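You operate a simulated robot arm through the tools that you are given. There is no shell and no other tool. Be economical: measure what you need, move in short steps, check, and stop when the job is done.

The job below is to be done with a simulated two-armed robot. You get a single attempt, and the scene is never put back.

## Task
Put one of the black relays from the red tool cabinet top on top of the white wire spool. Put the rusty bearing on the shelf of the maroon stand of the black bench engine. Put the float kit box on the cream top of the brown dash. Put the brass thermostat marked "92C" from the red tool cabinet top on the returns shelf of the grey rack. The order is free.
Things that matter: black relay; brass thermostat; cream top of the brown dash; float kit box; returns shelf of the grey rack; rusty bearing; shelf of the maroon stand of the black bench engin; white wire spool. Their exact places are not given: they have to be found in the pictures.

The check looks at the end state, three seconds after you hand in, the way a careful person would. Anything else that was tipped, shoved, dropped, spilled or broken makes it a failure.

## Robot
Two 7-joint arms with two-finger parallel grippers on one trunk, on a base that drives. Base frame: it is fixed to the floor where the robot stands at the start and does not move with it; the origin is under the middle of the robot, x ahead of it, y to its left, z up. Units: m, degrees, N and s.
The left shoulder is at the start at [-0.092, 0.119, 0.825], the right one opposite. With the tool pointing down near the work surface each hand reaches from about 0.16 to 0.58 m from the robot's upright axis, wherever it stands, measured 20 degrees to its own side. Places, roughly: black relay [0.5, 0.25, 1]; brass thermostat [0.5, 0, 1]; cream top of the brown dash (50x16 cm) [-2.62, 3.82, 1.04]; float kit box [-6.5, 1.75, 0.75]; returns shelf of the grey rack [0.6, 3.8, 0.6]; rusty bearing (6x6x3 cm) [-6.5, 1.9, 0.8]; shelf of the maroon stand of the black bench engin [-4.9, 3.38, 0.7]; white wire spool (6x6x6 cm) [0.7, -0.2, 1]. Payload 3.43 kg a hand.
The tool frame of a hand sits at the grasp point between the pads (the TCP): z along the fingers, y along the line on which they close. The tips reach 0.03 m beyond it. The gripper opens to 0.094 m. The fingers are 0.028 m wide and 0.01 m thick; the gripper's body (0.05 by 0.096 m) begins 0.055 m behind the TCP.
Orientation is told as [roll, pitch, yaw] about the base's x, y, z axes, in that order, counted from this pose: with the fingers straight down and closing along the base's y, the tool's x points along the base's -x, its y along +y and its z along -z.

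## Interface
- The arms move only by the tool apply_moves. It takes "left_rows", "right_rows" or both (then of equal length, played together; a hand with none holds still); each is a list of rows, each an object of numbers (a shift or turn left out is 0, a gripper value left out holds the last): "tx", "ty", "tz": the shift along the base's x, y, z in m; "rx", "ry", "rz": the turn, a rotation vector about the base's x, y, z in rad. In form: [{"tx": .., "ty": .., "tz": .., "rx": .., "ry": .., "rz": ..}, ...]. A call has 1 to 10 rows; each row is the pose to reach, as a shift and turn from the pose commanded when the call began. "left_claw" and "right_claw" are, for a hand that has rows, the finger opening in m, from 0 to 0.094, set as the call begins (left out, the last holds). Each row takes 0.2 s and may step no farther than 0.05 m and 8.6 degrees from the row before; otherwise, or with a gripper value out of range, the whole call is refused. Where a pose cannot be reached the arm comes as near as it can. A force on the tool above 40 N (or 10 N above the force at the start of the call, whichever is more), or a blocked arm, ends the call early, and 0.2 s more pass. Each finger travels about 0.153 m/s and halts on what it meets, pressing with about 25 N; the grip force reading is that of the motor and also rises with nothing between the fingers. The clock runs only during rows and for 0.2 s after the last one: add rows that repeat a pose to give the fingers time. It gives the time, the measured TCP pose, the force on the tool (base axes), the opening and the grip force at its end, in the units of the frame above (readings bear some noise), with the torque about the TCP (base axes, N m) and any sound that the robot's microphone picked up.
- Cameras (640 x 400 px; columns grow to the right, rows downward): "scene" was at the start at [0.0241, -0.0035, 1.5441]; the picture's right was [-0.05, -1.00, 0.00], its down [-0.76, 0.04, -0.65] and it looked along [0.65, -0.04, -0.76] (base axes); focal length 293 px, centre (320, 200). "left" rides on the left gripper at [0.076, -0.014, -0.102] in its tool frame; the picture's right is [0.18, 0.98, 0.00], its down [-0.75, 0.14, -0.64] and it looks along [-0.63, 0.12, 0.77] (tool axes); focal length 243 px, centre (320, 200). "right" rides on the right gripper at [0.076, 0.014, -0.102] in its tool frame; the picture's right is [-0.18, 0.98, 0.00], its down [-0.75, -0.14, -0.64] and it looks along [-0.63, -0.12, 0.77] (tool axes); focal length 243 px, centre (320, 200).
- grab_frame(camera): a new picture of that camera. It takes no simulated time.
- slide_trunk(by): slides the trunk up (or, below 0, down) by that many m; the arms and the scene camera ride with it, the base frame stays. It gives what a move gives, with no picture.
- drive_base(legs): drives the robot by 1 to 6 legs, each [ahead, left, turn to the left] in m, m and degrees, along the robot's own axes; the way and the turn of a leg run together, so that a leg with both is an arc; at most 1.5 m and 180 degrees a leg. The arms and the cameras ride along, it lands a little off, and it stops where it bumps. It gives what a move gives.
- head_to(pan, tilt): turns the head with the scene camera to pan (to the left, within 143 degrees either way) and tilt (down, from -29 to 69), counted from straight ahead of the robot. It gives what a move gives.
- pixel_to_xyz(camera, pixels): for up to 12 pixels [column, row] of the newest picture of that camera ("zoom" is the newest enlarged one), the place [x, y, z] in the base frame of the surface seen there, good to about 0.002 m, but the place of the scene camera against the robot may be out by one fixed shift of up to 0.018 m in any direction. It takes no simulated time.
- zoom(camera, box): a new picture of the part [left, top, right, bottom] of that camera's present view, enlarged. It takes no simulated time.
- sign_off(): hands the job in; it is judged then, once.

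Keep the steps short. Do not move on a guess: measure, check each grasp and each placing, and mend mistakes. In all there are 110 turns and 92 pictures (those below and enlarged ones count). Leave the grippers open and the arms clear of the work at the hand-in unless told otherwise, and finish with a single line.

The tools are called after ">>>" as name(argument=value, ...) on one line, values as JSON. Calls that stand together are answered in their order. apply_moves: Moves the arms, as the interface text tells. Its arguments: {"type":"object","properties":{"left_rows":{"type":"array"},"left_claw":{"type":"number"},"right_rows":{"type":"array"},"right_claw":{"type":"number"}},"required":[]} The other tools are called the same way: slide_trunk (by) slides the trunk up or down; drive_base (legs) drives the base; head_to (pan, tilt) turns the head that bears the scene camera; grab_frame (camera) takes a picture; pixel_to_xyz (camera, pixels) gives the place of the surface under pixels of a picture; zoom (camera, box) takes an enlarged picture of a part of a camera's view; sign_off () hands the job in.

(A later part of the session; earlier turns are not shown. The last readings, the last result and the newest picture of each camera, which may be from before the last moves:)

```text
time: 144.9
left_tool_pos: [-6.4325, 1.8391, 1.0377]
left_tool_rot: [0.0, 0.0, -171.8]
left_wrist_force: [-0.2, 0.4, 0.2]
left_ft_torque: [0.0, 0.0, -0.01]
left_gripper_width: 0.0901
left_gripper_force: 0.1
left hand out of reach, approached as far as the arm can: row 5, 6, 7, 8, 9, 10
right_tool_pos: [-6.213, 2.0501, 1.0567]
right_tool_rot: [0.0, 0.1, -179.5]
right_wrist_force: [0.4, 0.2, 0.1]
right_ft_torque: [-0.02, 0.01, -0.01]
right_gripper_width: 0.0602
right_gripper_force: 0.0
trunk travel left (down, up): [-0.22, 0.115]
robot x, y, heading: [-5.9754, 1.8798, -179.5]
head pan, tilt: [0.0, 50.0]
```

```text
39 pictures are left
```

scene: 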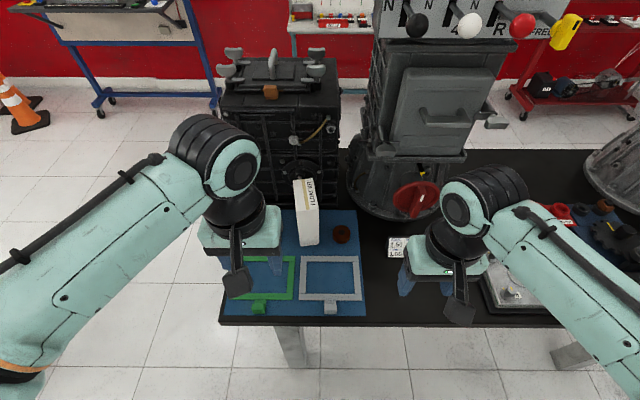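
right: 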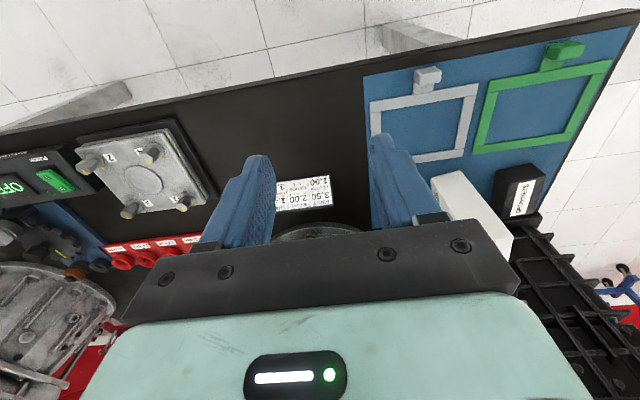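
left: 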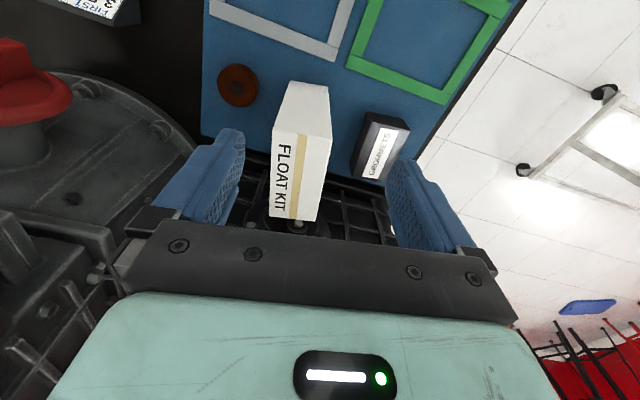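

I hit the reach limit at x=-6.4325. I'll raise the trunk 0.11 to gain reach. First, I'll measure the box top from this close view.

>>> pixel_to_xyz(camera="left", pixels=[[280, 136], [327, 139], [315, 217], [271, 212], [298, 175], [237, 86], [222, 86], [254, 88], [237, 70], [237, 102]])

>>> slide_trunk(by=0.11)

```text
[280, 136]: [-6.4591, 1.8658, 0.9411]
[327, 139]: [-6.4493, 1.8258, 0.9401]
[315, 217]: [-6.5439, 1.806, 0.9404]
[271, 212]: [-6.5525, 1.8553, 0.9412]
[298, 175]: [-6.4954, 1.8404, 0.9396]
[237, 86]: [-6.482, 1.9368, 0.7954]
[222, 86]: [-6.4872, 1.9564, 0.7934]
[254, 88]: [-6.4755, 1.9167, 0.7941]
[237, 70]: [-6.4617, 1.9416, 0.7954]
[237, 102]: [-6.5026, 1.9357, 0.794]
```

```text
time: 146.3
left_tool_pos: [-6.4288, 1.8384, 1.1464]
left_tool_rot: [0.0, 0.0, -171.7]
left_wrist_force: [0.2, 0.1, 0.7]
left_ft_torque: [0.03, 0.05, -0.01]
left_gripper_width: 0.0901
left_gripper_force: 0.1
right_tool_pos: [-6.2124, 2.0501, 1.1674]
right_tool_rot: [0.0, 0.2, -179.5]
right_wrist_force: [-0.3, 0.0, -0.5]
right_ft_torque: [0.01, 0.04, 0.0]
right_gripper_width: 0.06
right_gripper_force: 0.0
trunk travel left (down, up): [-0.33, 0.005]
robot x, y, heading: [-5.9771, 1.8782, -179.3]
head pan, tilt: [0.0, 50.0]
```

The close view gives the box centre (-6.501, 1.838, top 0.940) and the bearing centre (-6.482, 1.937, top 0.795). I'll go over the box and down around it.

>>> apply_moves(left_rows=[{"tx": -0.01, "tz": -0.045}, {"tx": -0.03, "tz": -0.085}, {"tx": -0.062, "ty": 0.001, "tz": -0.11}, {"tx": -0.062, "ty": 0.001, "tz": -0.15}, {"tx": -0.062, "ty": 0.001, "tz": -0.15}])

>>> grab_frame(camera="left")

```text
time: 147.5
left_tool_pos: [-6.4947, 1.8399, 0.9959]
left_tool_rot: [0.0, 0.0, -171.7]
left_wrist_force: [0.1, -0.7, -0.1]
left_ft_torque: [0.01, -0.03, 0.03]
left_gripper_width: 0.0901
left_gripper_force: 0.1
right_tool_pos: [-6.2132, 2.0505, 1.1669]
right_tool_rot: [0.1, 0.0, -179.5]
right_wrist_force: [0.2, 0.8, -0.3]
right_ft_torque: [0.02, 0.03, 0.03]
right_gripper_width: 0.0599
right_gripper_force: 0.1
trunk travel left (down, up): [-0.33, 0.005]
robot x, y, heading: [-5.9755, 1.8812, -179.5]
head pan, tilt: [0.0, 50.0]
```

```text
38 pictures are left
```

left: 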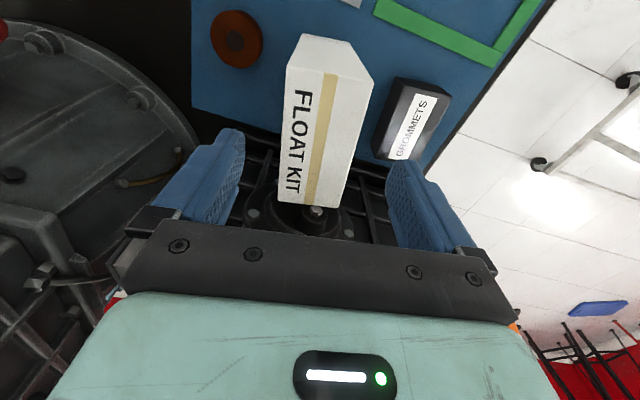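

It's well lined up. I'll lower to z≈0.908 and close.

>>> apply_moves(left_rows=[{"tz": -0.03}, {"tz": -0.06}, {"tz": -0.088}, {"tz": -0.088}])

>>> apply_moves(left_rows=[{}, {}, {}, {}], left_claw=0.0)

```text
time: 148.5
left_tool_pos: [-6.4936, 1.8405, 0.9077]
left_tool_rot: [-0.1, -0.1, -171.6]
left_wrist_force: [0.0, -0.4, -0.5]
left_ft_torque: [0.0, 0.02, 0.01]
left_gripper_width: 0.0901
left_gripper_force: 0.0
right_tool_pos: [-6.2126, 2.0499, 1.1673]
right_tool_rot: [0.0, 0.1, -179.5]
right_wrist_force: [-1.3, 0.3, -0.2]
right_ft_torque: [0.03, -0.02, 0.02]
right_gripper_width: 0.06
right_gripper_force: 0.1
trunk travel left (down, up): [-0.33, 0.005]
robot x, y, heading: [-5.9839, 1.8828, -179.6]
head pan, tilt: [0.0, 50.0]
```

```text
time: 149.5
left_tool_pos: [-6.4922, 1.8414, 0.9085]
left_tool_rot: [0.0, 0.1, -171.7]
left_wrist_force: [-1.0, 0.9, 0.0]
left_ft_torque: [-0.02, 0.07, -0.05]
left_gripper_width: 0.0589
left_gripper_force: 25.3
right_tool_pos: [-6.2133, 2.0507, 1.1671]
right_tool_rot: [0.0, 0.0, -179.5]
right_wrist_force: [-0.2, -0.7, -0.3]
right_ft_torque: [0.0, 0.04, -0.02]
right_gripper_width: 0.06
right_gripper_force: 0.1
trunk travel left (down, up): [-0.33, 0.005]
robot x, y, heading: [-5.9765, 1.8806, -179.6]
head pan, tilt: [0.0, 50.0]
```

The box is gripped at 0.059 m. I'll lift it and pull it back toward me.

>>> apply_moves(left_rows=[{"tz": 0.03}, {"tz": 0.07}, {"tz": 0.11}, {"tx": 0.03, "tz": 0.14}, {"tx": 0.07, "tz": 0.16}, {"tx": 0.11, "tz": 0.18}, {"tx": 0.15, "ty": -0.01, "tz": 0.2}, {"tx": 0.19, "ty": -0.03, "tz": 0.22}, {"tx": 0.23, "ty": -0.05, "tz": 0.23}, {"tx": 0.26, "ty": -0.07, "tz": 0.24}])

>>> grab_frame(camera="left")

```text
time: 151.7
left_tool_pos: [-6.2314, 1.7686, 1.1501]
left_tool_rot: [0.0, 0.0, -171.6]
left_wrist_force: [0.6, 0.3, -5.3]
left_ft_torque: [0.02, -0.07, -0.01]
left_gripper_width: 0.0587
left_gripper_force: 25.0
right_tool_pos: [-6.2125, 2.0494, 1.1675]
right_tool_rot: [0.0, 0.0, -179.4]
right_wrist_force: [-0.4, 0.0, -0.1]
right_ft_torque: [-0.02, 0.03, -0.02]
right_gripper_width: 0.0599
right_gripper_force: 0.1
trunk travel left (down, up): [-0.33, 0.005]
robot x, y, heading: [-5.9779, 1.8778, -179.4]
head pan, tilt: [0.0, 50.0]
```

```text
37 pictures are left
```

left: 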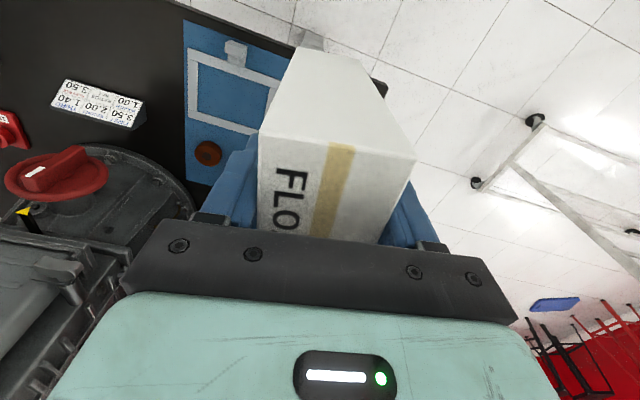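

The box is held firmly. Next is the bearing with the right hand: I'll move over (-6.482, 1.937) with the fingers open.

>>> apply_moves(right_rows=[{"tx": -0.03, "ty": -0.015, "tz": -0.02}, {"tx": -0.06, "ty": -0.03, "tz": -0.05}, {"tx": -0.09, "ty": -0.045, "tz": -0.08}, {"tx": -0.12, "ty": -0.06, "tz": -0.11}, {"tx": -0.15, "ty": -0.075, "tz": -0.14}, {"tx": -0.18, "ty": -0.09, "tz": -0.17}, {"tx": -0.215, "ty": -0.1, "tz": -0.195}, {"tx": -0.25, "ty": -0.113, "tz": -0.215}, {"tx": -0.269, "ty": -0.113, "tz": -0.23}, {"tx": -0.269, "ty": -0.113, "tz": -0.23}], right_claw=0.09)

>>> grab_frame(camera="right")

```text
time: 153.9
left_tool_pos: [-6.2335, 1.7697, 1.1493]
left_tool_rot: [0.0, 0.0, -171.7]
left_wrist_force: [0.4, 0.4, -6.4]
left_ft_torque: [0.01, -0.09, 0.0]
left_gripper_width: 0.0591
left_gripper_force: 25.0
right_tool_pos: [-6.4822, 1.9368, 0.9374]
right_tool_rot: [0.0, 0.0, -179.5]
right_wrist_force: [0.1, -0.1, 0.7]
right_ft_torque: [-0.02, 0.0, -0.02]
right_gripper_width: 0.09
right_gripper_force: 0.0
trunk travel left (down, up): [-0.33, 0.005]
robot x, y, heading: [-5.9764, 1.8832, -179.6]
head pan, tilt: [0.0, 50.0]
```

```text
36 pictures are left
```

right: 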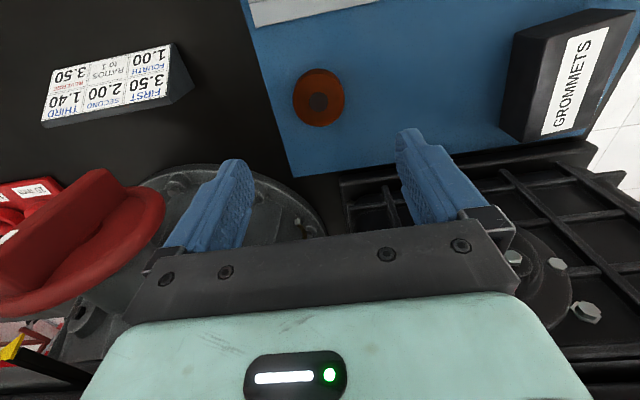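

>>> pixel_to_xyz(camera="right", pixels=[[318, 100], [297, 98], [342, 98], [319, 72], [319, 124], [280, 150], [150, 200], [160, 215], [100, 175]])

```text
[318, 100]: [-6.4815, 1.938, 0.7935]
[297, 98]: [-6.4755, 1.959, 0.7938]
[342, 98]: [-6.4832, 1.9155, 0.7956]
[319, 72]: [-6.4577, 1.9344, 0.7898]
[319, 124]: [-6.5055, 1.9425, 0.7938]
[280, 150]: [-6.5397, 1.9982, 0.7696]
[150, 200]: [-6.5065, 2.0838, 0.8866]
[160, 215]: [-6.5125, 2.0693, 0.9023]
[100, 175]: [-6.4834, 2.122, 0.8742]
```

The bearing is centred under the hand. I'll lower to z≈0.81 and close.

>>> apply_moves(right_rows=[{"tz": -0.04}, {"tx": 0.001, "ty": 0.001, "tz": -0.08}, {"tx": 0.001, "ty": 0.001, "tz": -0.11}, {"tx": 0.001, "ty": 0.001, "tz": -0.126}, {"tx": 0.001, "ty": 0.001, "tz": -0.126}])

>>> apply_moves(right_rows=[{}, {}, {}, {}], right_claw=0.0)

>>> apply_moves(right_rows=[{"tz": 0.02}, {"tz": 0.04}, {"tz": 0.04}])

>>> grab_frame(camera="right")

```text
time: 155.1
left_tool_pos: [-6.2338, 1.7696, 1.1489]
left_tool_rot: [0.0, 0.1, -171.7]
left_wrist_force: [0.0, 0.2, -5.9]
left_ft_torque: [0.06, -0.04, 0.01]
left_gripper_width: 0.059
left_gripper_force: 24.8
right_tool_pos: [-6.4816, 1.937, 0.8095]
right_tool_rot: [0.0, 0.0, -179.5]
right_wrist_force: [1.8, -0.1, 0.9]
right_ft_torque: [-0.03, -0.02, 0.0]
right_gripper_width: 0.09
right_gripper_force: 0.2
trunk travel left (down, up): [-0.33, 0.005]
robot x, y, heading: [-5.9793, 1.882, -179.5]
head pan, tilt: [0.0, 50.0]
```

```text
time: 156.1
left_tool_pos: [-6.2327, 1.7692, 1.149]
left_tool_rot: [0.0, 0.1, -171.7]
left_wrist_force: [-0.4, 0.5, -5.2]
left_ft_torque: [0.0, -0.07, 0.01]
left_gripper_width: 0.0588
left_gripper_force: 24.9
right_tool_pos: [-6.4808, 1.9359, 0.8114]
right_tool_rot: [0.0, 0.1, -179.5]
right_wrist_force: [-0.1, -0.2, 0.3]
right_ft_torque: [-0.01, 0.0, -0.02]
right_gripper_width: 0.0511
right_gripper_force: 25.1
trunk travel left (down, up): [-0.33, 0.005]
robot x, y, heading: [-5.9767, 1.8793, -179.5]
head pan, tilt: [0.0, 50.0]
```

```text
time: 156.9
left_tool_pos: [-6.2342, 1.7699, 1.1489]
left_tool_rot: [0.1, 0.1, -171.8]
left_wrist_force: [0.4, 0.1, -5.6]
left_ft_torque: [0.04, -0.08, -0.01]
left_gripper_width: 0.059
left_gripper_force: 24.8
right_tool_pos: [-6.481, 1.9381, 0.8511]
right_tool_rot: [0.0, 0.1, -179.6]
right_wrist_force: [-0.2, 0.0, -2.1]
right_ft_torque: [0.0, -0.02, 0.03]
right_gripper_width: 0.0511
right_gripper_force: 25.4
trunk travel left (down, up): [-0.33, 0.005]
robot x, y, heading: [-5.9762, 1.8797, -179.3]
head pan, tilt: [0.0, 50.0]
```

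```text
35 pictures are left
```

right: 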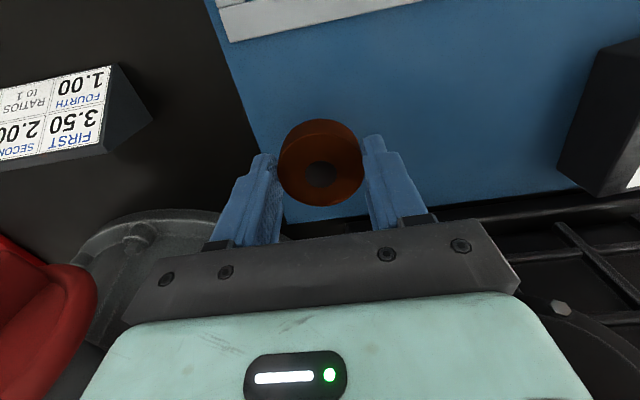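

The bearing is held and lifted. I'll retrace the path back to the travel pose.

>>> apply_moves(right_rows=[{"tz": 0.04}, {"tz": 0.085}, {"tx": 0.02, "tz": 0.125}, {"tx": 0.05, "ty": 0.015, "tz": 0.155}, {"tx": 0.08, "ty": 0.03, "tz": 0.185}, {"tx": 0.11, "ty": 0.045, "tz": 0.215}, {"tx": 0.145, "ty": 0.06, "tz": 0.24}, {"tx": 0.185, "ty": 0.08, "tz": 0.26}, {"tx": 0.225, "ty": 0.1, "tz": 0.28}, {"tx": 0.26, "ty": 0.11, "tz": 0.3}])

>>> drive_base(legs=[[-0.2, 0, 0], [0, 0.42, 0]])

>>> grab_frame(camera="scene")

```text
time: 159.1
left_tool_pos: [-6.233, 1.7711, 1.1486]
left_tool_rot: [0.0, 0.0, -171.7]
left_wrist_force: [-0.1, -0.6, -5.1]
left_ft_torque: [0.02, -0.07, -0.01]
left_gripper_width: 0.0587
left_gripper_force: 25.5
right_tool_pos: [-6.2196, 2.051, 1.1503]
right_tool_rot: [0.1, -0.1, -179.4]
right_wrist_force: [0.2, -0.3, -1.0]
right_ft_torque: [-0.03, 0.02, -0.06]
right_gripper_width: 0.051
right_gripper_force: 24.6
trunk travel left (down, up): [-0.33, 0.005]
robot x, y, heading: [-5.9766, 1.8792, -179.4]
head pan, tilt: [0.0, 50.0]
```

```text
time: 164.5
left_tool_pos: [-6.0301, 1.3556, 1.1486]
left_tool_rot: [0.1, 0.2, -171.9]
left_wrist_force: [0.4, -0.2, -5.0]
left_ft_torque: [0.01, -0.07, -0.04]
left_gripper_width: 0.0588
left_gripper_force: 25.2
right_tool_pos: [-6.0197, 1.6343, 1.1507]
right_tool_rot: [0.0, 0.0, -179.6]
right_wrist_force: [-0.5, 0.4, -1.9]
right_ft_torque: [0.02, -0.02, -0.01]
right_gripper_width: 0.0509
right_gripper_force: 25.1
trunk travel left (down, up): [-0.33, 0.005]
robot x, y, heading: [-5.7759, 1.467, -179.4]
head pan, tilt: [0.0, 50.0]
```

```text
34 pictures are left
```

scene: 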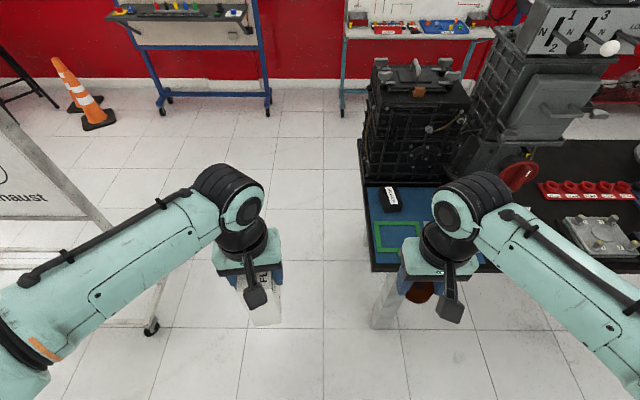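

Both items are held. I'll reverse through the same gap at y≈1.45, then strafe toward the black engine's stand.

>>> drive_base(legs=[[0, 0.02, -0.6], [-1.4, 0, 0], [-0.73, 0, 0]])

>>> drive_base(legs=[[0, -1.45, 0]])

>>> head_to(pan=-20, tilt=35)

>>> grab_frame(camera="scene")

```text
time: 175.6
left_tool_pos: [-3.8954, 1.3601, 1.1498]
left_tool_rot: [0.0, 0.1, -171.0]
left_wrist_force: [-0.6, -0.4, -5.3]
left_ft_torque: [0.01, -0.09, 0.03]
left_gripper_width: 0.0588
left_gripper_force: 24.8
right_tool_pos: [-3.8868, 1.6392, 1.1498]
right_tool_rot: [0.0, 0.1, -178.8]
right_wrist_force: [0.0, -0.9, -1.3]
right_ft_torque: [0.0, 0.0, 0.0]
right_gripper_width: 0.0512
right_gripper_force: 24.7
trunk travel left (down, up): [-0.33, 0.005]
robot x, y, heading: [-3.6421, 1.4716, -178.9]
head pan, tilt: [0.0, 50.0]
```

```text
time: 188.5
left_tool_pos: [-3.9249, 2.8141, 1.1504]
left_tool_rot: [0.0, 0.1, -171.0]
left_wrist_force: [-0.4, -0.4, -5.8]
left_ft_torque: [0.02, -0.06, -0.02]
left_gripper_width: 0.0591
left_gripper_force: 25.0
right_tool_pos: [-3.9153, 3.0925, 1.1512]
right_tool_rot: [0.0, 0.2, -178.8]
right_wrist_force: [0.3, -0.2, -1.8]
right_ft_torque: [0.02, 0.0, -0.02]
right_gripper_width: 0.051
right_gripper_force: 25.3
trunk travel left (down, up): [-0.33, 0.005]
robot x, y, heading: [-3.668, 2.9283, -178.8]
head pan, tilt: [0.0, 50.0]
```

```text
time: 189.3
left_tool_pos: [-3.9253, 2.8127, 1.1489]
left_tool_rot: [0.0, 0.1, -171.0]
left_wrist_force: [-0.2, -0.2, -5.4]
left_ft_torque: [-0.01, -0.06, -0.03]
left_gripper_width: 0.0591
left_gripper_force: 25.2
right_tool_pos: [-3.9162, 3.0932, 1.15]
right_tool_rot: [0.0, 0.0, -178.8]
right_wrist_force: [0.5, -0.3, -2.1]
right_ft_torque: [-0.01, -0.03, 0.01]
right_gripper_width: 0.0511
right_gripper_force: 25.0
trunk travel left (down, up): [-0.33, 0.005]
robot x, y, heading: [-3.6708, 2.9277, -178.8]
head pan, tilt: [-20.0, 35.0]
```

```text
33 pictures are left
```

scene: 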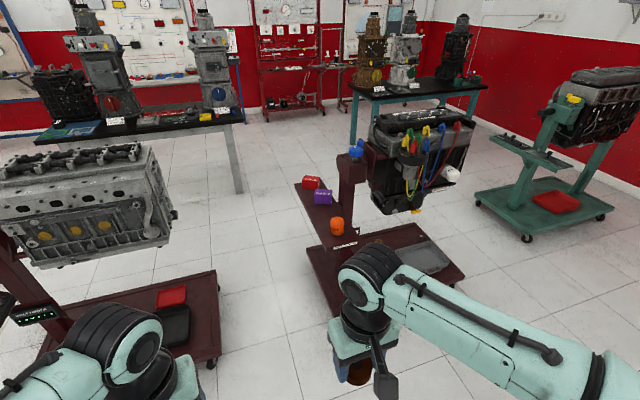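

The shelf at (325,215) shows a red box, a purple box and an orange cap. I'll zoom and measure it.

>>> zoom(camera="scene", box=[280, 140, 400, 260])

>>> pixel_to_xyz(camera="zoom", pixels=[[170, 240], [205, 280], [220, 330], [290, 300], [270, 270], [160, 215], [300, 330], [245, 340], [225, 230], [255, 225], [300, 190], [250, 180]])

```text
3.33 times, centred on (340, 200) of scene
```

zoom: 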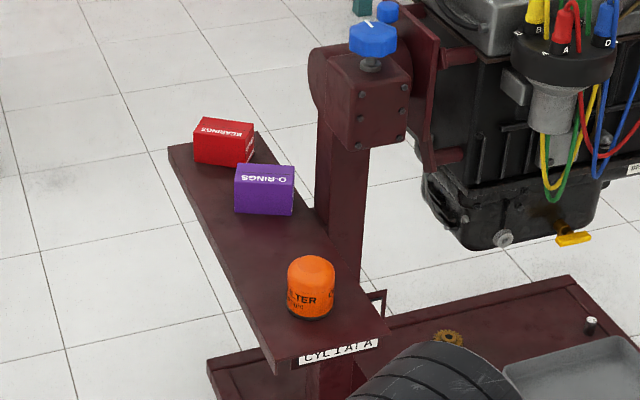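

```text
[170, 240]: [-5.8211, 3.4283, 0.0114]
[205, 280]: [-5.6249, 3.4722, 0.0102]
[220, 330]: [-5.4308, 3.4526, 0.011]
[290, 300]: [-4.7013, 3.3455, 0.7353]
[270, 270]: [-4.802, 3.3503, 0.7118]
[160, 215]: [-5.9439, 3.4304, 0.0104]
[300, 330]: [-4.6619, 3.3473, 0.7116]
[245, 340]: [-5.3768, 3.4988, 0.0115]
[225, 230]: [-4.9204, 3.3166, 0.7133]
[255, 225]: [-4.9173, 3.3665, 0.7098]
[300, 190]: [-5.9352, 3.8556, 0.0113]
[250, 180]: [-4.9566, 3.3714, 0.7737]
```

>>> pixel_to_xyz(camera="zoom", pixels=[[228, 250], [315, 250], [265, 212], [292, 212], [238, 210], [311, 268], [300, 312], [322, 180], [318, 90], [335, 90], [372, 40], [410, 130]])

```text
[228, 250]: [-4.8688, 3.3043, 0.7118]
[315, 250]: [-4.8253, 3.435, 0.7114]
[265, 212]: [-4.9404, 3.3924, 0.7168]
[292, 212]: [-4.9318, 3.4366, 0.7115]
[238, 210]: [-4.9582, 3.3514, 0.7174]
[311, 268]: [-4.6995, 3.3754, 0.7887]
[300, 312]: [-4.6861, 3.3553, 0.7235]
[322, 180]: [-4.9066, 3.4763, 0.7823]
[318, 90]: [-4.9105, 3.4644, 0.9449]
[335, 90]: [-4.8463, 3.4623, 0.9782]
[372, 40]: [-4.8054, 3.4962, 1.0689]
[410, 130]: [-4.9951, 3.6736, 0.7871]
```

The shelf's free spot is about (-4.805, 3.342), between the purple box and the orange filter, at z≈0.70. I'll drive up diagonally, lower the trunk partway, and measure from the right hand camera.

>>> drive_base(legs=[[0.0, 0, -1.2], [0.42, -0.3, 0]])

>>> slide_trunk(by=-0.15)

>>> grab_frame(camera="right")

>>> head_to(pan=-5, tilt=55)

>>> grab_frame(camera="scene")

```text
time: 192.8
left_tool_pos: [-4.3457, 3.1121, 1.1485]
left_tool_rot: [0.0, 0.1, -172.0]
left_wrist_force: [-0.6, -0.5, -5.0]
left_ft_torque: [0.0, -0.07, 0.03]
left_gripper_width: 0.0589
left_gripper_force: 25.1
right_tool_pos: [-4.3337, 3.3928, 1.15]
right_tool_rot: [-0.1, 0.1, -179.6]
right_wrist_force: [-0.4, -0.3, -2.3]
right_ft_torque: [0.0, -0.01, 0.01]
right_gripper_width: 0.0507
right_gripper_force: 25.5
trunk travel left (down, up): [-0.33, 0.005]
robot x, y, heading: [-4.0857, 3.2223, -179.7]
head pan, tilt: [-20.0, 35.0]
```

```text
time: 194.6
left_tool_pos: [-4.346, 3.1137, 0.9985]
left_tool_rot: [0.1, 0.0, -172.0]
left_wrist_force: [-0.4, 0.9, -5.5]
left_ft_torque: [0.01, -0.08, 0.01]
left_gripper_width: 0.059
left_gripper_force: 24.8
right_tool_pos: [-4.3335, 3.3927, 1.0002]
right_tool_rot: [0.0, 0.0, -179.5]
right_wrist_force: [-0.3, -0.5, -2.5]
right_ft_torque: [-0.02, -0.05, 0.0]
right_gripper_width: 0.0508
right_gripper_force: 24.9
trunk travel left (down, up): [-0.18, 0.155]
robot x, y, heading: [-4.0863, 3.2211, -179.7]
head pan, tilt: [-20.0, 35.0]
```

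```text
31 pictures are left
```

right: 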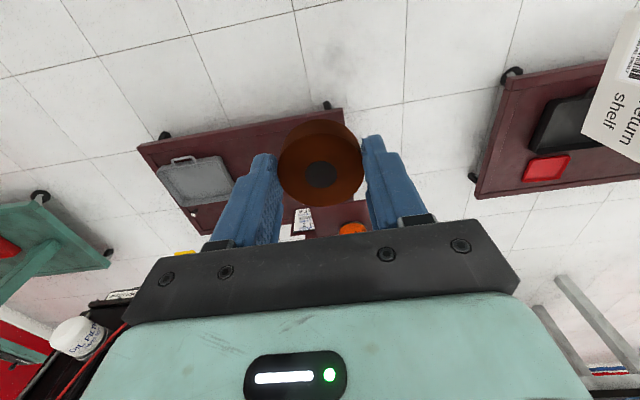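

```text
time: 195.4
left_tool_pos: [-4.3455, 3.1131, 0.9985]
left_tool_rot: [0.0, 0.1, -171.9]
left_wrist_force: [0.7, 0.1, -6.0]
left_ft_torque: [0.02, -0.07, 0.01]
left_gripper_width: 0.0587
left_gripper_force: 25.1
right_tool_pos: [-4.3334, 3.3918, 0.9994]
right_tool_rot: [0.0, 0.1, -179.6]
right_wrist_force: [-0.8, -0.3, -1.9]
right_ft_torque: [-0.03, 0.04, 0.01]
right_gripper_width: 0.0511
right_gripper_force: 25.0
trunk travel left (down, up): [-0.18, 0.155]
robot x, y, heading: [-4.0858, 3.2243, -179.5]
head pan, tilt: [-5.0, 55.0]
```

```text
30 pictures are left
```

scene: 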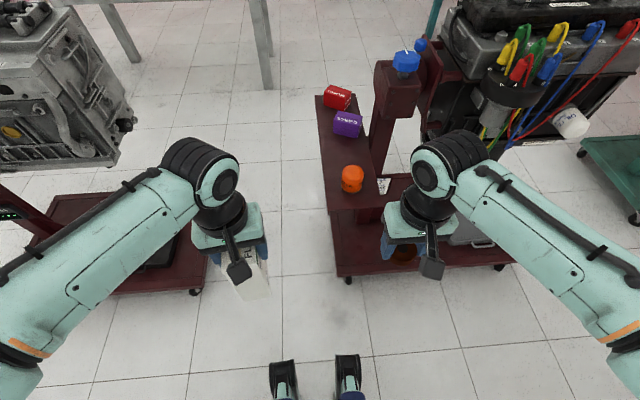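

I'll measure the shelf's free patch, the engine parts nearest my right arm, and the stand's base.

>>> pixel_to_xyz(camera="scene", pixels=[[345, 155], [330, 160], [362, 155], [340, 205], [352, 172], [352, 187], [346, 133], [575, 122], [505, 105], [395, 95], [420, 60], [340, 275]])

>>> zoom(camera="scene", box=[290, 70, 450, 220])

```text
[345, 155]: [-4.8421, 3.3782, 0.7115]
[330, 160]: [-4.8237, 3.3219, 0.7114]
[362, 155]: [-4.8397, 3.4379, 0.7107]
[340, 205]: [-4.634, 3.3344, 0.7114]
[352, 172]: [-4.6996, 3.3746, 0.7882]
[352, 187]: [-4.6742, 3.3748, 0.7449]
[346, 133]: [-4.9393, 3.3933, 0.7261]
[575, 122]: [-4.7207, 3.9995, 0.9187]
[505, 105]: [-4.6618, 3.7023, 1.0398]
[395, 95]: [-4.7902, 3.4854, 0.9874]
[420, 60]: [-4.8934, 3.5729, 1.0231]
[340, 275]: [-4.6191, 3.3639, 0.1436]
```

```text
2.67 times, centred on (370, 145) of scene
```

zoom: 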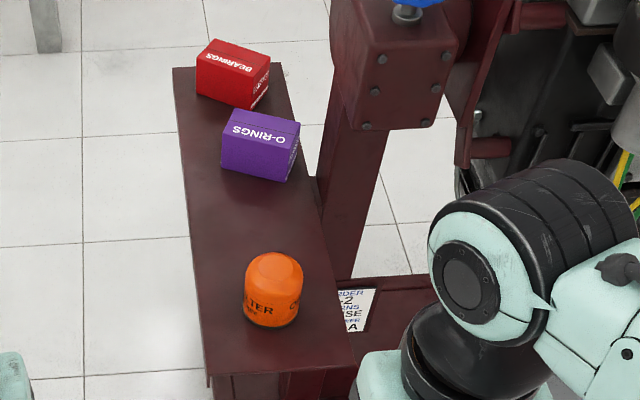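

The free patch is confirmed (true shelf z≈0.698). The engine's distributor is at y≥3.65, clear of my forearm if I stand slightly left. I'll drive 0.21 ahead and 0.05 left.

>>> drive_base(legs=[[0.21, 0.05, 0]])

>>> grab_frame(camera="right")

```text
time: 197.1
left_tool_pos: [-4.5538, 3.0618, 0.9981]
left_tool_rot: [0.0, 0.1, -171.9]
left_wrist_force: [0.2, -0.3, -5.3]
left_ft_torque: [0.0, -0.09, 0.0]
left_gripper_width: 0.0588
left_gripper_force: 25.0
right_tool_pos: [-4.5412, 3.34, 1.0005]
right_tool_rot: [0.0, 0.0, -179.6]
right_wrist_force: [-0.7, -0.3, -1.3]
right_ft_torque: [-0.01, -0.01, 0.02]
right_gripper_width: 0.0507
right_gripper_force: 24.7
trunk travel left (down, up): [-0.18, 0.155]
robot x, y, heading: [-4.2978, 3.1722, -179.5]
head pan, tilt: [-5.0, 55.0]
```

```text
28 pictures are left
```

right: 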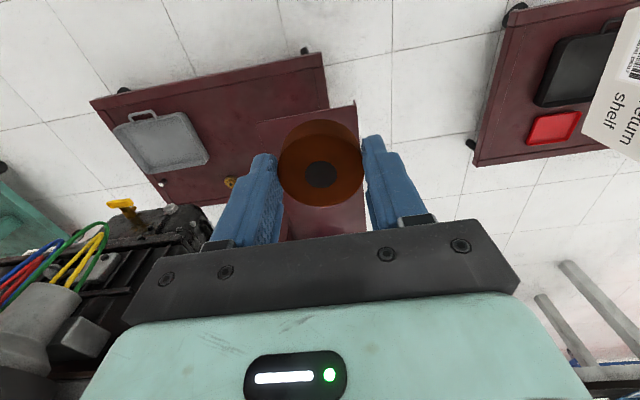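

I'll move the bearing over the shelf patch at a safe height and look.

>>> apply_moves(right_rows=[{"tx": -0.04, "tz": -0.01}, {"tx": -0.08, "ty": -0.002, "tz": -0.03}, {"tx": -0.12, "ty": -0.003, "tz": -0.05}, {"tx": -0.16, "ty": -0.004, "tz": -0.07}, {"tx": -0.2, "ty": -0.004, "tz": -0.09}, {"tx": -0.24, "ty": -0.004, "tz": -0.11}, {"tx": -0.261, "ty": -0.004, "tz": -0.13}, {"tx": -0.261, "ty": -0.004, "tz": -0.14}, {"tx": -0.261, "ty": -0.004, "tz": -0.14}])

>>> grab_frame(camera="right")

>>> grab_frame(camera="scene")

```text
time: 199.1
left_tool_pos: [-4.554, 3.0609, 0.9984]
left_tool_rot: [-0.1, 0.1, -172.0]
left_wrist_force: [0.3, -0.4, -5.8]
left_ft_torque: [0.03, -0.06, -0.01]
left_gripper_width: 0.0591
left_gripper_force: 25.3
right_tool_pos: [-4.8031, 3.3375, 0.8596]
right_tool_rot: [0.0, 0.0, -179.6]
right_wrist_force: [-0.2, -0.2, -1.9]
right_ft_torque: [0.04, -0.01, 0.01]
right_gripper_width: 0.0508
right_gripper_force: 25.3
trunk travel left (down, up): [-0.18, 0.155]
robot x, y, heading: [-4.2971, 3.1743, -179.7]
head pan, tilt: [-5.0, 55.0]
```

```text
27 pictures are left
```

right: 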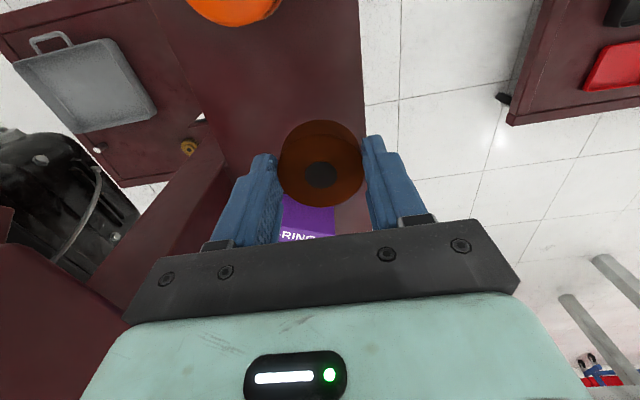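

```text
26 pictures are left
```

scene: 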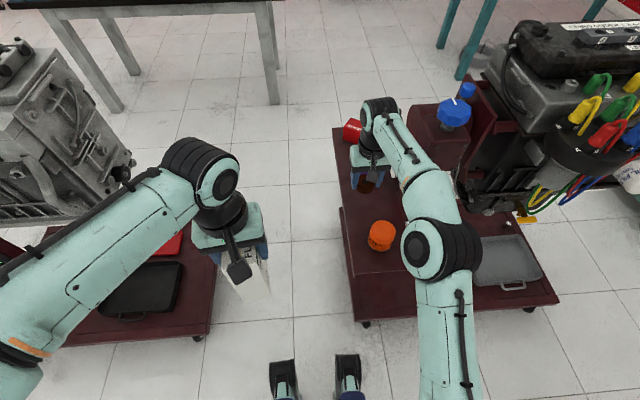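

Clear on all sides. I'll measure the shelf surface and edges from this view.

>>> pixel_to_xyz(camera="right", pixels=[[320, 70], [355, 80], [250, 100], [230, 140], [355, 200], [305, 205], [240, 22], [220, 130]])

```text
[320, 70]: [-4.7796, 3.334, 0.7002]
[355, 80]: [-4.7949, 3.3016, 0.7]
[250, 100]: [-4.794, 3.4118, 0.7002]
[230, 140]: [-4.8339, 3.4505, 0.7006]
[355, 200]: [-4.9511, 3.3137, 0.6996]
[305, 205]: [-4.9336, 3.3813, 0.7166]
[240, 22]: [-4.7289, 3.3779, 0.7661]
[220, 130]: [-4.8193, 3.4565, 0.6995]
```

The shelf is at z=0.700 and spans y 3.30–3.457. I'll shift 2 cm toward its middle and lower until contact.

>>> apply_moves(right_rows=[{"ty": 0.02, "tz": -0.03}, {"ty": 0.02, "tz": -0.07}, {"ty": 0.02, "tz": -0.105}, {"ty": 0.02, "tz": -0.118}, {"ty": 0.02, "tz": -0.1215}, {"ty": 0.02, "tz": -0.1215}])

>>> apply_moves(right_rows=[{"tz": -0.001}, {"tz": -0.002}, {"tz": -0.002}])

```text
time: 200.5
left_tool_pos: [-4.5532, 3.0615, 0.9985]
left_tool_rot: [0.0, 0.1, -171.9]
left_wrist_force: [-0.5, 0.3, -6.0]
left_ft_torque: [0.02, -0.05, 0.01]
left_gripper_width: 0.0589
left_gripper_force: 25.5
right_tool_pos: [-4.8029, 3.3573, 0.7386]
right_tool_rot: [0.0, 0.1, -179.5]
right_wrist_force: [0.3, 0.4, -1.3]
right_ft_torque: [-0.04, -0.02, 0.02]
right_gripper_width: 0.0511
right_gripper_force: 24.9
trunk travel left (down, up): [-0.18, 0.155]
robot x, y, heading: [-4.2978, 3.1683, -179.6]
head pan, tilt: [-5.0, 55.0]
```

```text
time: 201.3
left_tool_pos: [-4.5538, 3.0612, 0.999]
left_tool_rot: [0.0, 0.1, -171.9]
left_wrist_force: [-1.1, 0.0, -5.5]
left_ft_torque: [0.02, -0.09, -0.03]
left_gripper_width: 0.059
left_gripper_force: 25.0
right_tool_pos: [-4.8033, 3.3564, 0.7368]
right_tool_rot: [0.0, -0.1, -179.6]
right_wrist_force: [-0.9, 1.5, 4.7]
right_ft_torque: [0.05, -0.09, 0.03]
right_gripper_width: 0.0508
right_gripper_force: 25.2
trunk travel left (down, up): [-0.18, 0.155]
robot x, y, heading: [-4.2966, 3.1714, -179.6]
head pan, tilt: [-5.0, 55.0]
```

Contact at about 6 N. I'll open, rise straight up and retrace.

>>> apply_moves(right_rows=[{}, {}, {}], right_claw=0.08)

>>> apply_moves(right_rows=[{"tz": 0.04}, {"tz": 0.08}, {"tz": 0.12}, {"tx": 0.03, "ty": -0.01, "tz": 0.15}, {"tx": 0.07, "ty": -0.015, "tz": 0.17}, {"tx": 0.11, "ty": -0.02, "tz": 0.19}, {"tx": 0.15, "ty": -0.02, "tz": 0.21}, {"tx": 0.19, "ty": -0.02, "tz": 0.23}, {"tx": 0.23, "ty": -0.02, "tz": 0.25}, {"tx": 0.26, "ty": -0.02, "tz": 0.265}])

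>>> grab_frame(camera="scene")

```text
time: 202.1
left_tool_pos: [-4.5524, 3.0612, 0.9991]
left_tool_rot: [0.1, 0.0, -171.9]
left_wrist_force: [-0.2, 0.4, -5.6]
left_ft_torque: [0.03, -0.09, -0.01]
left_gripper_width: 0.0589
left_gripper_force: 25.5
right_tool_pos: [-4.8012, 3.3565, 0.7371]
right_tool_rot: [0.0, 0.1, -179.6]
right_wrist_force: [0.5, -0.6, 0.2]
right_ft_torque: [0.04, -0.04, 0.04]
right_gripper_width: 0.08
right_gripper_force: 0.0
trunk travel left (down, up): [-0.18, 0.155]
robot x, y, heading: [-4.2968, 3.1692, -179.6]
head pan, tilt: [-5.0, 55.0]
```

```text
time: 204.3
left_tool_pos: [-4.5536, 3.0609, 0.9985]
left_tool_rot: [0.0, 0.1, -171.9]
left_wrist_force: [0.1, -0.2, -4.8]
left_ft_torque: [0.01, -0.1, 0.01]
left_gripper_width: 0.0589
left_gripper_force: 24.8
right_tool_pos: [-4.5389, 3.3357, 1.0013]
right_tool_rot: [0.0, 0.0, -179.6]
right_wrist_force: [-0.5, 0.1, 0.5]
right_ft_torque: [0.03, 0.0, 0.02]
right_gripper_width: 0.0802
right_gripper_force: 0.1
trunk travel left (down, up): [-0.18, 0.155]
robot x, y, heading: [-4.2973, 3.1705, -179.6]
head pan, tilt: [-5.0, 55.0]
```

```text
25 pictures are left
```

scene: 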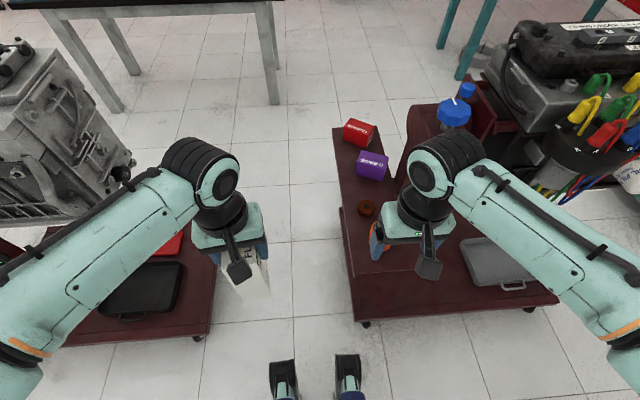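

The bearing lies on the shelf at (366,208). Next is the dash. I'll approach its -y end, facing +y, from the open aisle, so I'll raise the trunk, back out, turn right 90° at x≈-3.5 and look.

>>> slide_trunk(by=0.15)

>>> drive_base(legs=[[-0.75, 0.17, 0], [0, 0, -90]])

>>> head_to(pan=-40, tilt=30)

>>> grab_frame(camera="scene")

```text
time: 206.0
left_tool_pos: [-4.5526, 3.0621, 1.1483]
left_tool_rot: [0.0, 0.1, -171.9]
left_wrist_force: [0.1, -0.2, -5.7]
left_ft_torque: [0.01, -0.01, -0.02]
left_gripper_width: 0.0591
left_gripper_force: 24.8
right_tool_pos: [-4.5414, 3.3363, 1.152]
right_tool_rot: [0.0, 0.1, -179.6]
right_wrist_force: [-0.4, -0.4, -0.5]
right_ft_torque: [-0.01, 0.03, 0.0]
right_gripper_width: 0.0801
right_gripper_force: 0.1
trunk travel left (down, up): [-0.33, 0.005]
robot x, y, heading: [-4.296, 3.1702, -179.5]
head pan, tilt: [-5.0, 55.0]
```

```text
time: 214.1
left_tool_pos: [-3.6487, 3.2583, 1.1497]
left_tool_rot: [0.1, 0.0, 96.8]
left_wrist_force: [0.8, -0.3, -5.7]
left_ft_torque: [-0.04, -0.05, -0.03]
left_gripper_width: 0.059
left_gripper_force: 24.7
right_tool_pos: [-3.3735, 3.2414, 1.1531]
right_tool_rot: [0.0, 0.1, 89.0]
right_wrist_force: [-0.6, 0.3, -0.1]
right_ft_torque: [0.0, -0.03, 0.02]
right_gripper_width: 0.0801
right_gripper_force: 0.3
trunk travel left (down, up): [-0.33, 0.005]
robot x, y, heading: [-3.5486, 3.004, 89.0]
head pan, tilt: [-5.0, 55.0]
```

```text
time: 215.1
left_tool_pos: [-3.6491, 3.2591, 1.1488]
left_tool_rot: [0.0, 0.1, 96.8]
left_wrist_force: [0.3, -0.2, -5.1]
left_ft_torque: [-0.06, -0.01, -0.01]
left_gripper_width: 0.0589
left_gripper_force: 24.5
right_tool_pos: [-3.3733, 3.2413, 1.152]
right_tool_rot: [0.0, 0.2, 89.0]
right_wrist_force: [-0.5, 0.3, 0.8]
right_ft_torque: [-0.02, 0.01, 0.03]
right_gripper_width: 0.08
right_gripper_force: 0.0
trunk travel left (down, up): [-0.33, 0.005]
robot x, y, heading: [-3.5475, 3.0021, 89.1]
head pan, tilt: [-40.0, 30.0]
```

```text
24 pictures are left
```

scene: 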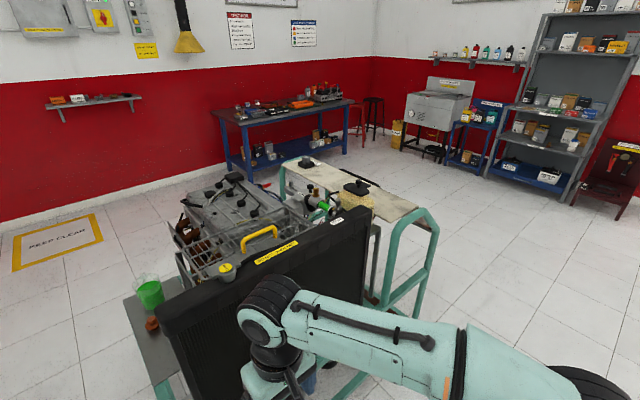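

I see the cream top from behind, with the engine and radiator on this side of it. I'll measure those.

>>> pixel_to_xyz(camera="scene", pixels=[[400, 208], [385, 197], [410, 203], [330, 178], [345, 175], [305, 162], [357, 188], [368, 210], [300, 250], [160, 315], [420, 220], [370, 290]])

>>> zoom(camera="scene", box=[260, 140, 460, 300])

```text
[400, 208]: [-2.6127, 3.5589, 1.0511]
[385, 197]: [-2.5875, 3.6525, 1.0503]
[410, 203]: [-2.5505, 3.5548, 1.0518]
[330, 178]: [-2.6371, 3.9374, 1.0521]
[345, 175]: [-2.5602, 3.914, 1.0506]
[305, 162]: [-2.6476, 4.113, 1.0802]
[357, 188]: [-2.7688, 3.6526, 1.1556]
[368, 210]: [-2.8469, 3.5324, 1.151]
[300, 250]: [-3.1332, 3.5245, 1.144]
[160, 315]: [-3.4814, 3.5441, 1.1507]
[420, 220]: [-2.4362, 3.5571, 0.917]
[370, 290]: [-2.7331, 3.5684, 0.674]
```

```text
2.50 times, centred on (360, 220) of scene
```

zoom: 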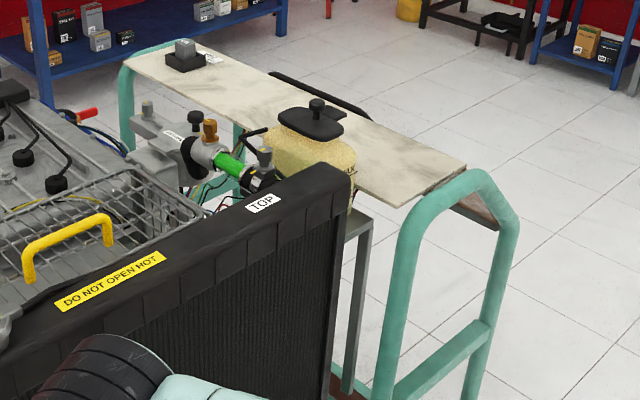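

The radiator tops out at 1.14 and the cream top is at true z≈1.038, with the near end free around (-2.61, 3.70). I'll strafe right to x≈-2.5 and approach.

>>> drive_base(legs=[[0, 0, 0.9], [0, -1.05, 0], [0.13, 0, 0]])

>>> head_to(pan=0, tilt=50)

>>> grab_frame(camera="scene")

>>> grab_frame(camera="right")

```text
time: 225.8
left_tool_pos: [-2.6067, 3.3814, 1.1481]
left_tool_rot: [0.1, 0.2, 97.5]
left_wrist_force: [-0.5, -0.6, -5.5]
left_ft_torque: [-0.07, 0.0, 0.0]
left_gripper_width: 0.0587
left_gripper_force: 25.2
right_tool_pos: [-2.331, 3.3682, 1.1519]
right_tool_rot: [0.0, -0.1, 89.6]
right_wrist_force: [0.3, -0.2, -0.5]
right_ft_torque: [-0.02, 0.02, 0.02]
right_gripper_width: 0.08
right_gripper_force: 0.0
trunk travel left (down, up): [-0.33, 0.005]
robot x, y, heading: [-2.5032, 3.1238, 89.8]
head pan, tilt: [-40.0, 30.0]
```

```text
time: 226.8
left_tool_pos: [-2.6062, 3.383, 1.1486]
left_tool_rot: [0.2, 0.2, 97.5]
left_wrist_force: [-1.5, -0.5, -6.2]
left_ft_torque: [-0.07, -0.01, 0.02]
left_gripper_width: 0.0589
left_gripper_force: 25.3
right_tool_pos: [-2.3296, 3.3691, 1.1526]
right_tool_rot: [-0.1, 0.1, 89.6]
right_wrist_force: [0.5, -0.4, 0.5]
right_ft_torque: [0.02, -0.02, 0.03]
right_gripper_width: 0.0802
right_gripper_force: 0.0
trunk travel left (down, up): [-0.33, 0.005]
robot x, y, heading: [-2.5022, 3.1253, 89.8]
head pan, tilt: [0.0, 50.0]
```

```text
22 pictures are left
```

scene: 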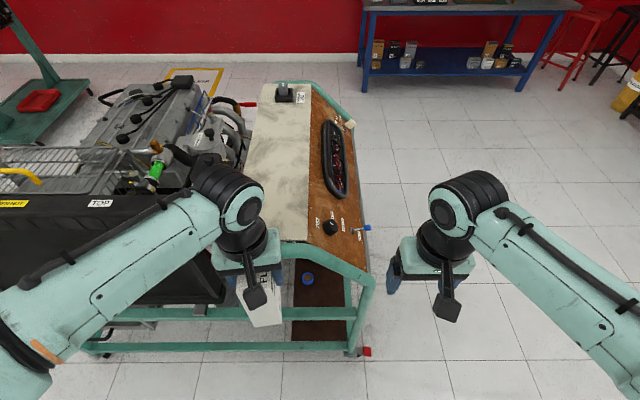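

```text
21 pictures are left
```

right: 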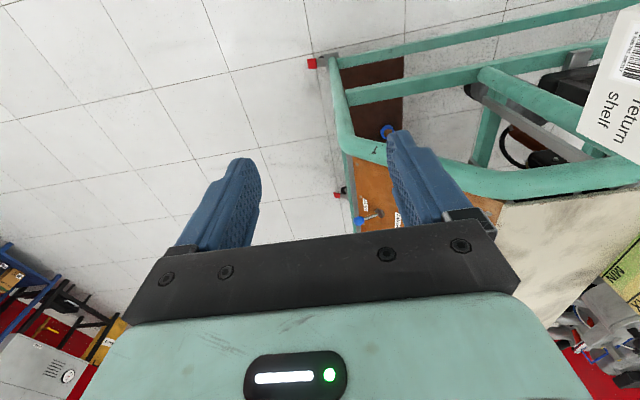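

I'll measure the cream surface with the right hand camera, plus my forearm's height over the radiator.

>>> pixel_to_xyz(camera="right", pixels=[[560, 240], [540, 220], [600, 215], [515, 205], [560, 185], [620, 200], [530, 290]])

>>> pixel_to_xyz(camera="scene", pixels=[[250, 180], [305, 190], [270, 160], [300, 235], [130, 270], [60, 310], [190, 160], [225, 110], [285, 85], [340, 260]])

```text
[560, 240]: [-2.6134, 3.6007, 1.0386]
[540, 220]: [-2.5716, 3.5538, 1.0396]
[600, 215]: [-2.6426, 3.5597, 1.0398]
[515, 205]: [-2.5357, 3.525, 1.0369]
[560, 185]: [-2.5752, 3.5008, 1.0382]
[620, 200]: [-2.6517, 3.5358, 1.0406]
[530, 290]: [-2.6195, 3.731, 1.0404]
```

```text
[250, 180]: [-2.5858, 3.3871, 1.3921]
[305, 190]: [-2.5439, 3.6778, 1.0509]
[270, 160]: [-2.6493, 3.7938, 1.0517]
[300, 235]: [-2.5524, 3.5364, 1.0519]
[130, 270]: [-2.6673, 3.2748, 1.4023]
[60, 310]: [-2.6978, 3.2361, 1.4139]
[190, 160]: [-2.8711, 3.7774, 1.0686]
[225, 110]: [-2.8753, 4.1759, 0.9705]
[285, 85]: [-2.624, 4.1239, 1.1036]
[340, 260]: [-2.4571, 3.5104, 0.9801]
```

The cream surface is flat at z=1.039. I'll raise the box 4 cm so its bottom (now about 1.014) clears the edge, then creep 0.07 m closer.

>>> apply_moves(left_rows=[{"tz": 0.02}, {"tz": 0.042}, {"tz": 0.042}])

>>> drive_base(legs=[[0.07, 0, 0.2]])

>>> slide_trunk(by=0.005)

```text
time: 227.6
left_tool_pos: [-2.6055, 3.3827, 1.192]
left_tool_rot: [0.2, 0.1, 97.5]
left_wrist_force: [0.5, 0.0, -5.7]
left_ft_torque: [-0.07, 0.01, -0.01]
left_gripper_width: 0.0589
left_gripper_force: 24.9
right_tool_pos: [-2.3303, 3.3691, 1.1537]
right_tool_rot: [0.0, 0.0, 89.6]
right_wrist_force: [-0.4, 0.0, -0.5]
right_ft_torque: [-0.03, 0.01, 0.03]
right_gripper_width: 0.0802
right_gripper_force: 0.1
trunk travel left (down, up): [-0.33, 0.005]
robot x, y, heading: [-2.4987, 3.1264, 89.6]
head pan, tilt: [0.0, 50.0]
```

```text
time: 228.7
left_tool_pos: [-2.607, 3.4514, 1.1914]
left_tool_rot: [0.1, 0.1, 97.6]
left_wrist_force: [0.3, 1.1, -7.0]
left_ft_torque: [-0.09, -0.02, 0.03]
left_gripper_width: 0.0589
left_gripper_force: 25.1
right_tool_pos: [-2.3313, 3.4372, 1.1516]
right_tool_rot: [0.0, 0.0, 89.9]
right_wrist_force: [0.0, -0.3, 0.0]
right_ft_torque: [0.01, -0.02, 0.03]
right_gripper_width: 0.0803
right_gripper_force: 0.1
trunk travel left (down, up): [-0.33, 0.005]
robot x, y, heading: [-2.5015, 3.1941, 89.7]
head pan, tilt: [0.0, 50.0]
```

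```text
time: 229.2
left_tool_pos: [-2.6061, 3.4537, 1.1957]
left_tool_rot: [0.2, 0.2, 97.6]
left_wrist_force: [0.5, -0.4, -4.7]
left_ft_torque: [-0.06, -0.02, -0.01]
left_gripper_width: 0.0591
left_gripper_force: 24.8
right_tool_pos: [-2.3315, 3.4406, 1.1579]
right_tool_rot: [0.0, 0.1, 89.9]
right_wrist_force: [0.1, -0.7, -0.4]
right_ft_torque: [0.01, 0.0, 0.01]
right_gripper_width: 0.0798
right_gripper_force: 0.1
trunk travel left (down, up): [-0.335, 0.0]
robot x, y, heading: [-2.5001, 3.1947, 89.7]
head pan, tilt: [0.0, 50.0]
```

The box bottom is now at about 1.06. I'll move it over the cream top to y≈3.64 and square its yaw.

>>> apply_moves(left_rows=[{"ty": 0.035, "rz": -0.03}, {"ty": 0.07, "rz": -0.06, "tx": -0.002}, {"ty": 0.105, "rz": -0.1, "tx": -0.004}, {"ty": 0.14, "rz": -0.13, "tx": -0.004}, {"ty": 0.165, "rz": -0.13, "tx": -0.004, "tz": -0.002}, {"ty": 0.185, "rz": -0.13, "tx": -0.004, "tz": -0.005}, {"ty": 0.185, "rz": -0.13, "tx": -0.004, "tz": -0.005}])

>>> grab_frame(camera="left")

>>> grab_frame(camera="right")

```text
time: 230.8
left_tool_pos: [-2.6093, 3.6368, 1.1915]
left_tool_rot: [0.2, 0.1, 90.1]
left_wrist_force: [0.2, 0.8, -4.7]
left_ft_torque: [-0.03, 0.01, -0.01]
left_gripper_width: 0.0589
left_gripper_force: 25.0
right_tool_pos: [-2.3317, 3.4379, 1.1575]
right_tool_rot: [-0.1, 0.0, 89.8]
right_wrist_force: [1.4, -0.3, 0.7]
right_ft_torque: [0.05, 0.0, 0.01]
right_gripper_width: 0.08
right_gripper_force: 0.1
trunk travel left (down, up): [-0.335, 0.0]
robot x, y, heading: [-2.4997, 3.1949, 89.7]
head pan, tilt: [0.0, 50.0]
```

```text
20 pictures are left
```

left: 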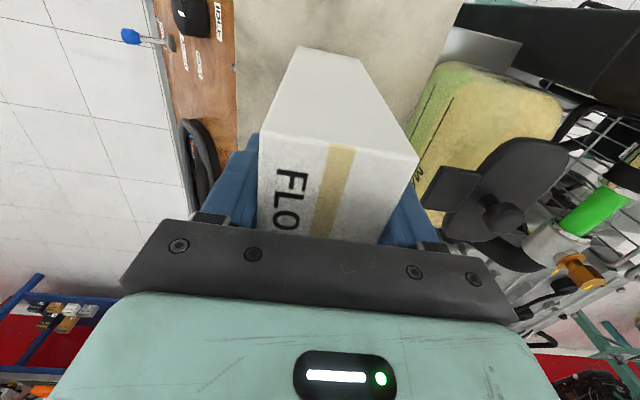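

```text
19 pictures are left
```

right: 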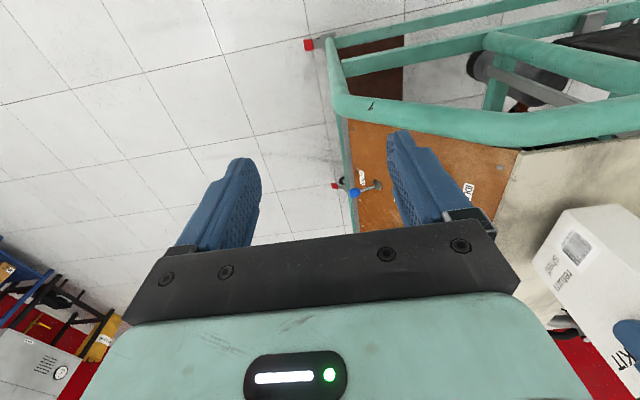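

The box is over the cream top. I'll check where its lower edge sits using the right camera.

>>> pixel_to_xyz(camera="right", pixels=[[537, 258], [565, 215], [574, 216], [610, 210], [590, 300], [520, 215], [530, 290]])

```text
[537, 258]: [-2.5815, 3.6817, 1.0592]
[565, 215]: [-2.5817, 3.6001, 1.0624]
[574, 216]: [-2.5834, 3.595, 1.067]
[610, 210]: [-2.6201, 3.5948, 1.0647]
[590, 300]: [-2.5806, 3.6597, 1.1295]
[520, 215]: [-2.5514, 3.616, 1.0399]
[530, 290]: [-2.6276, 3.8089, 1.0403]
```

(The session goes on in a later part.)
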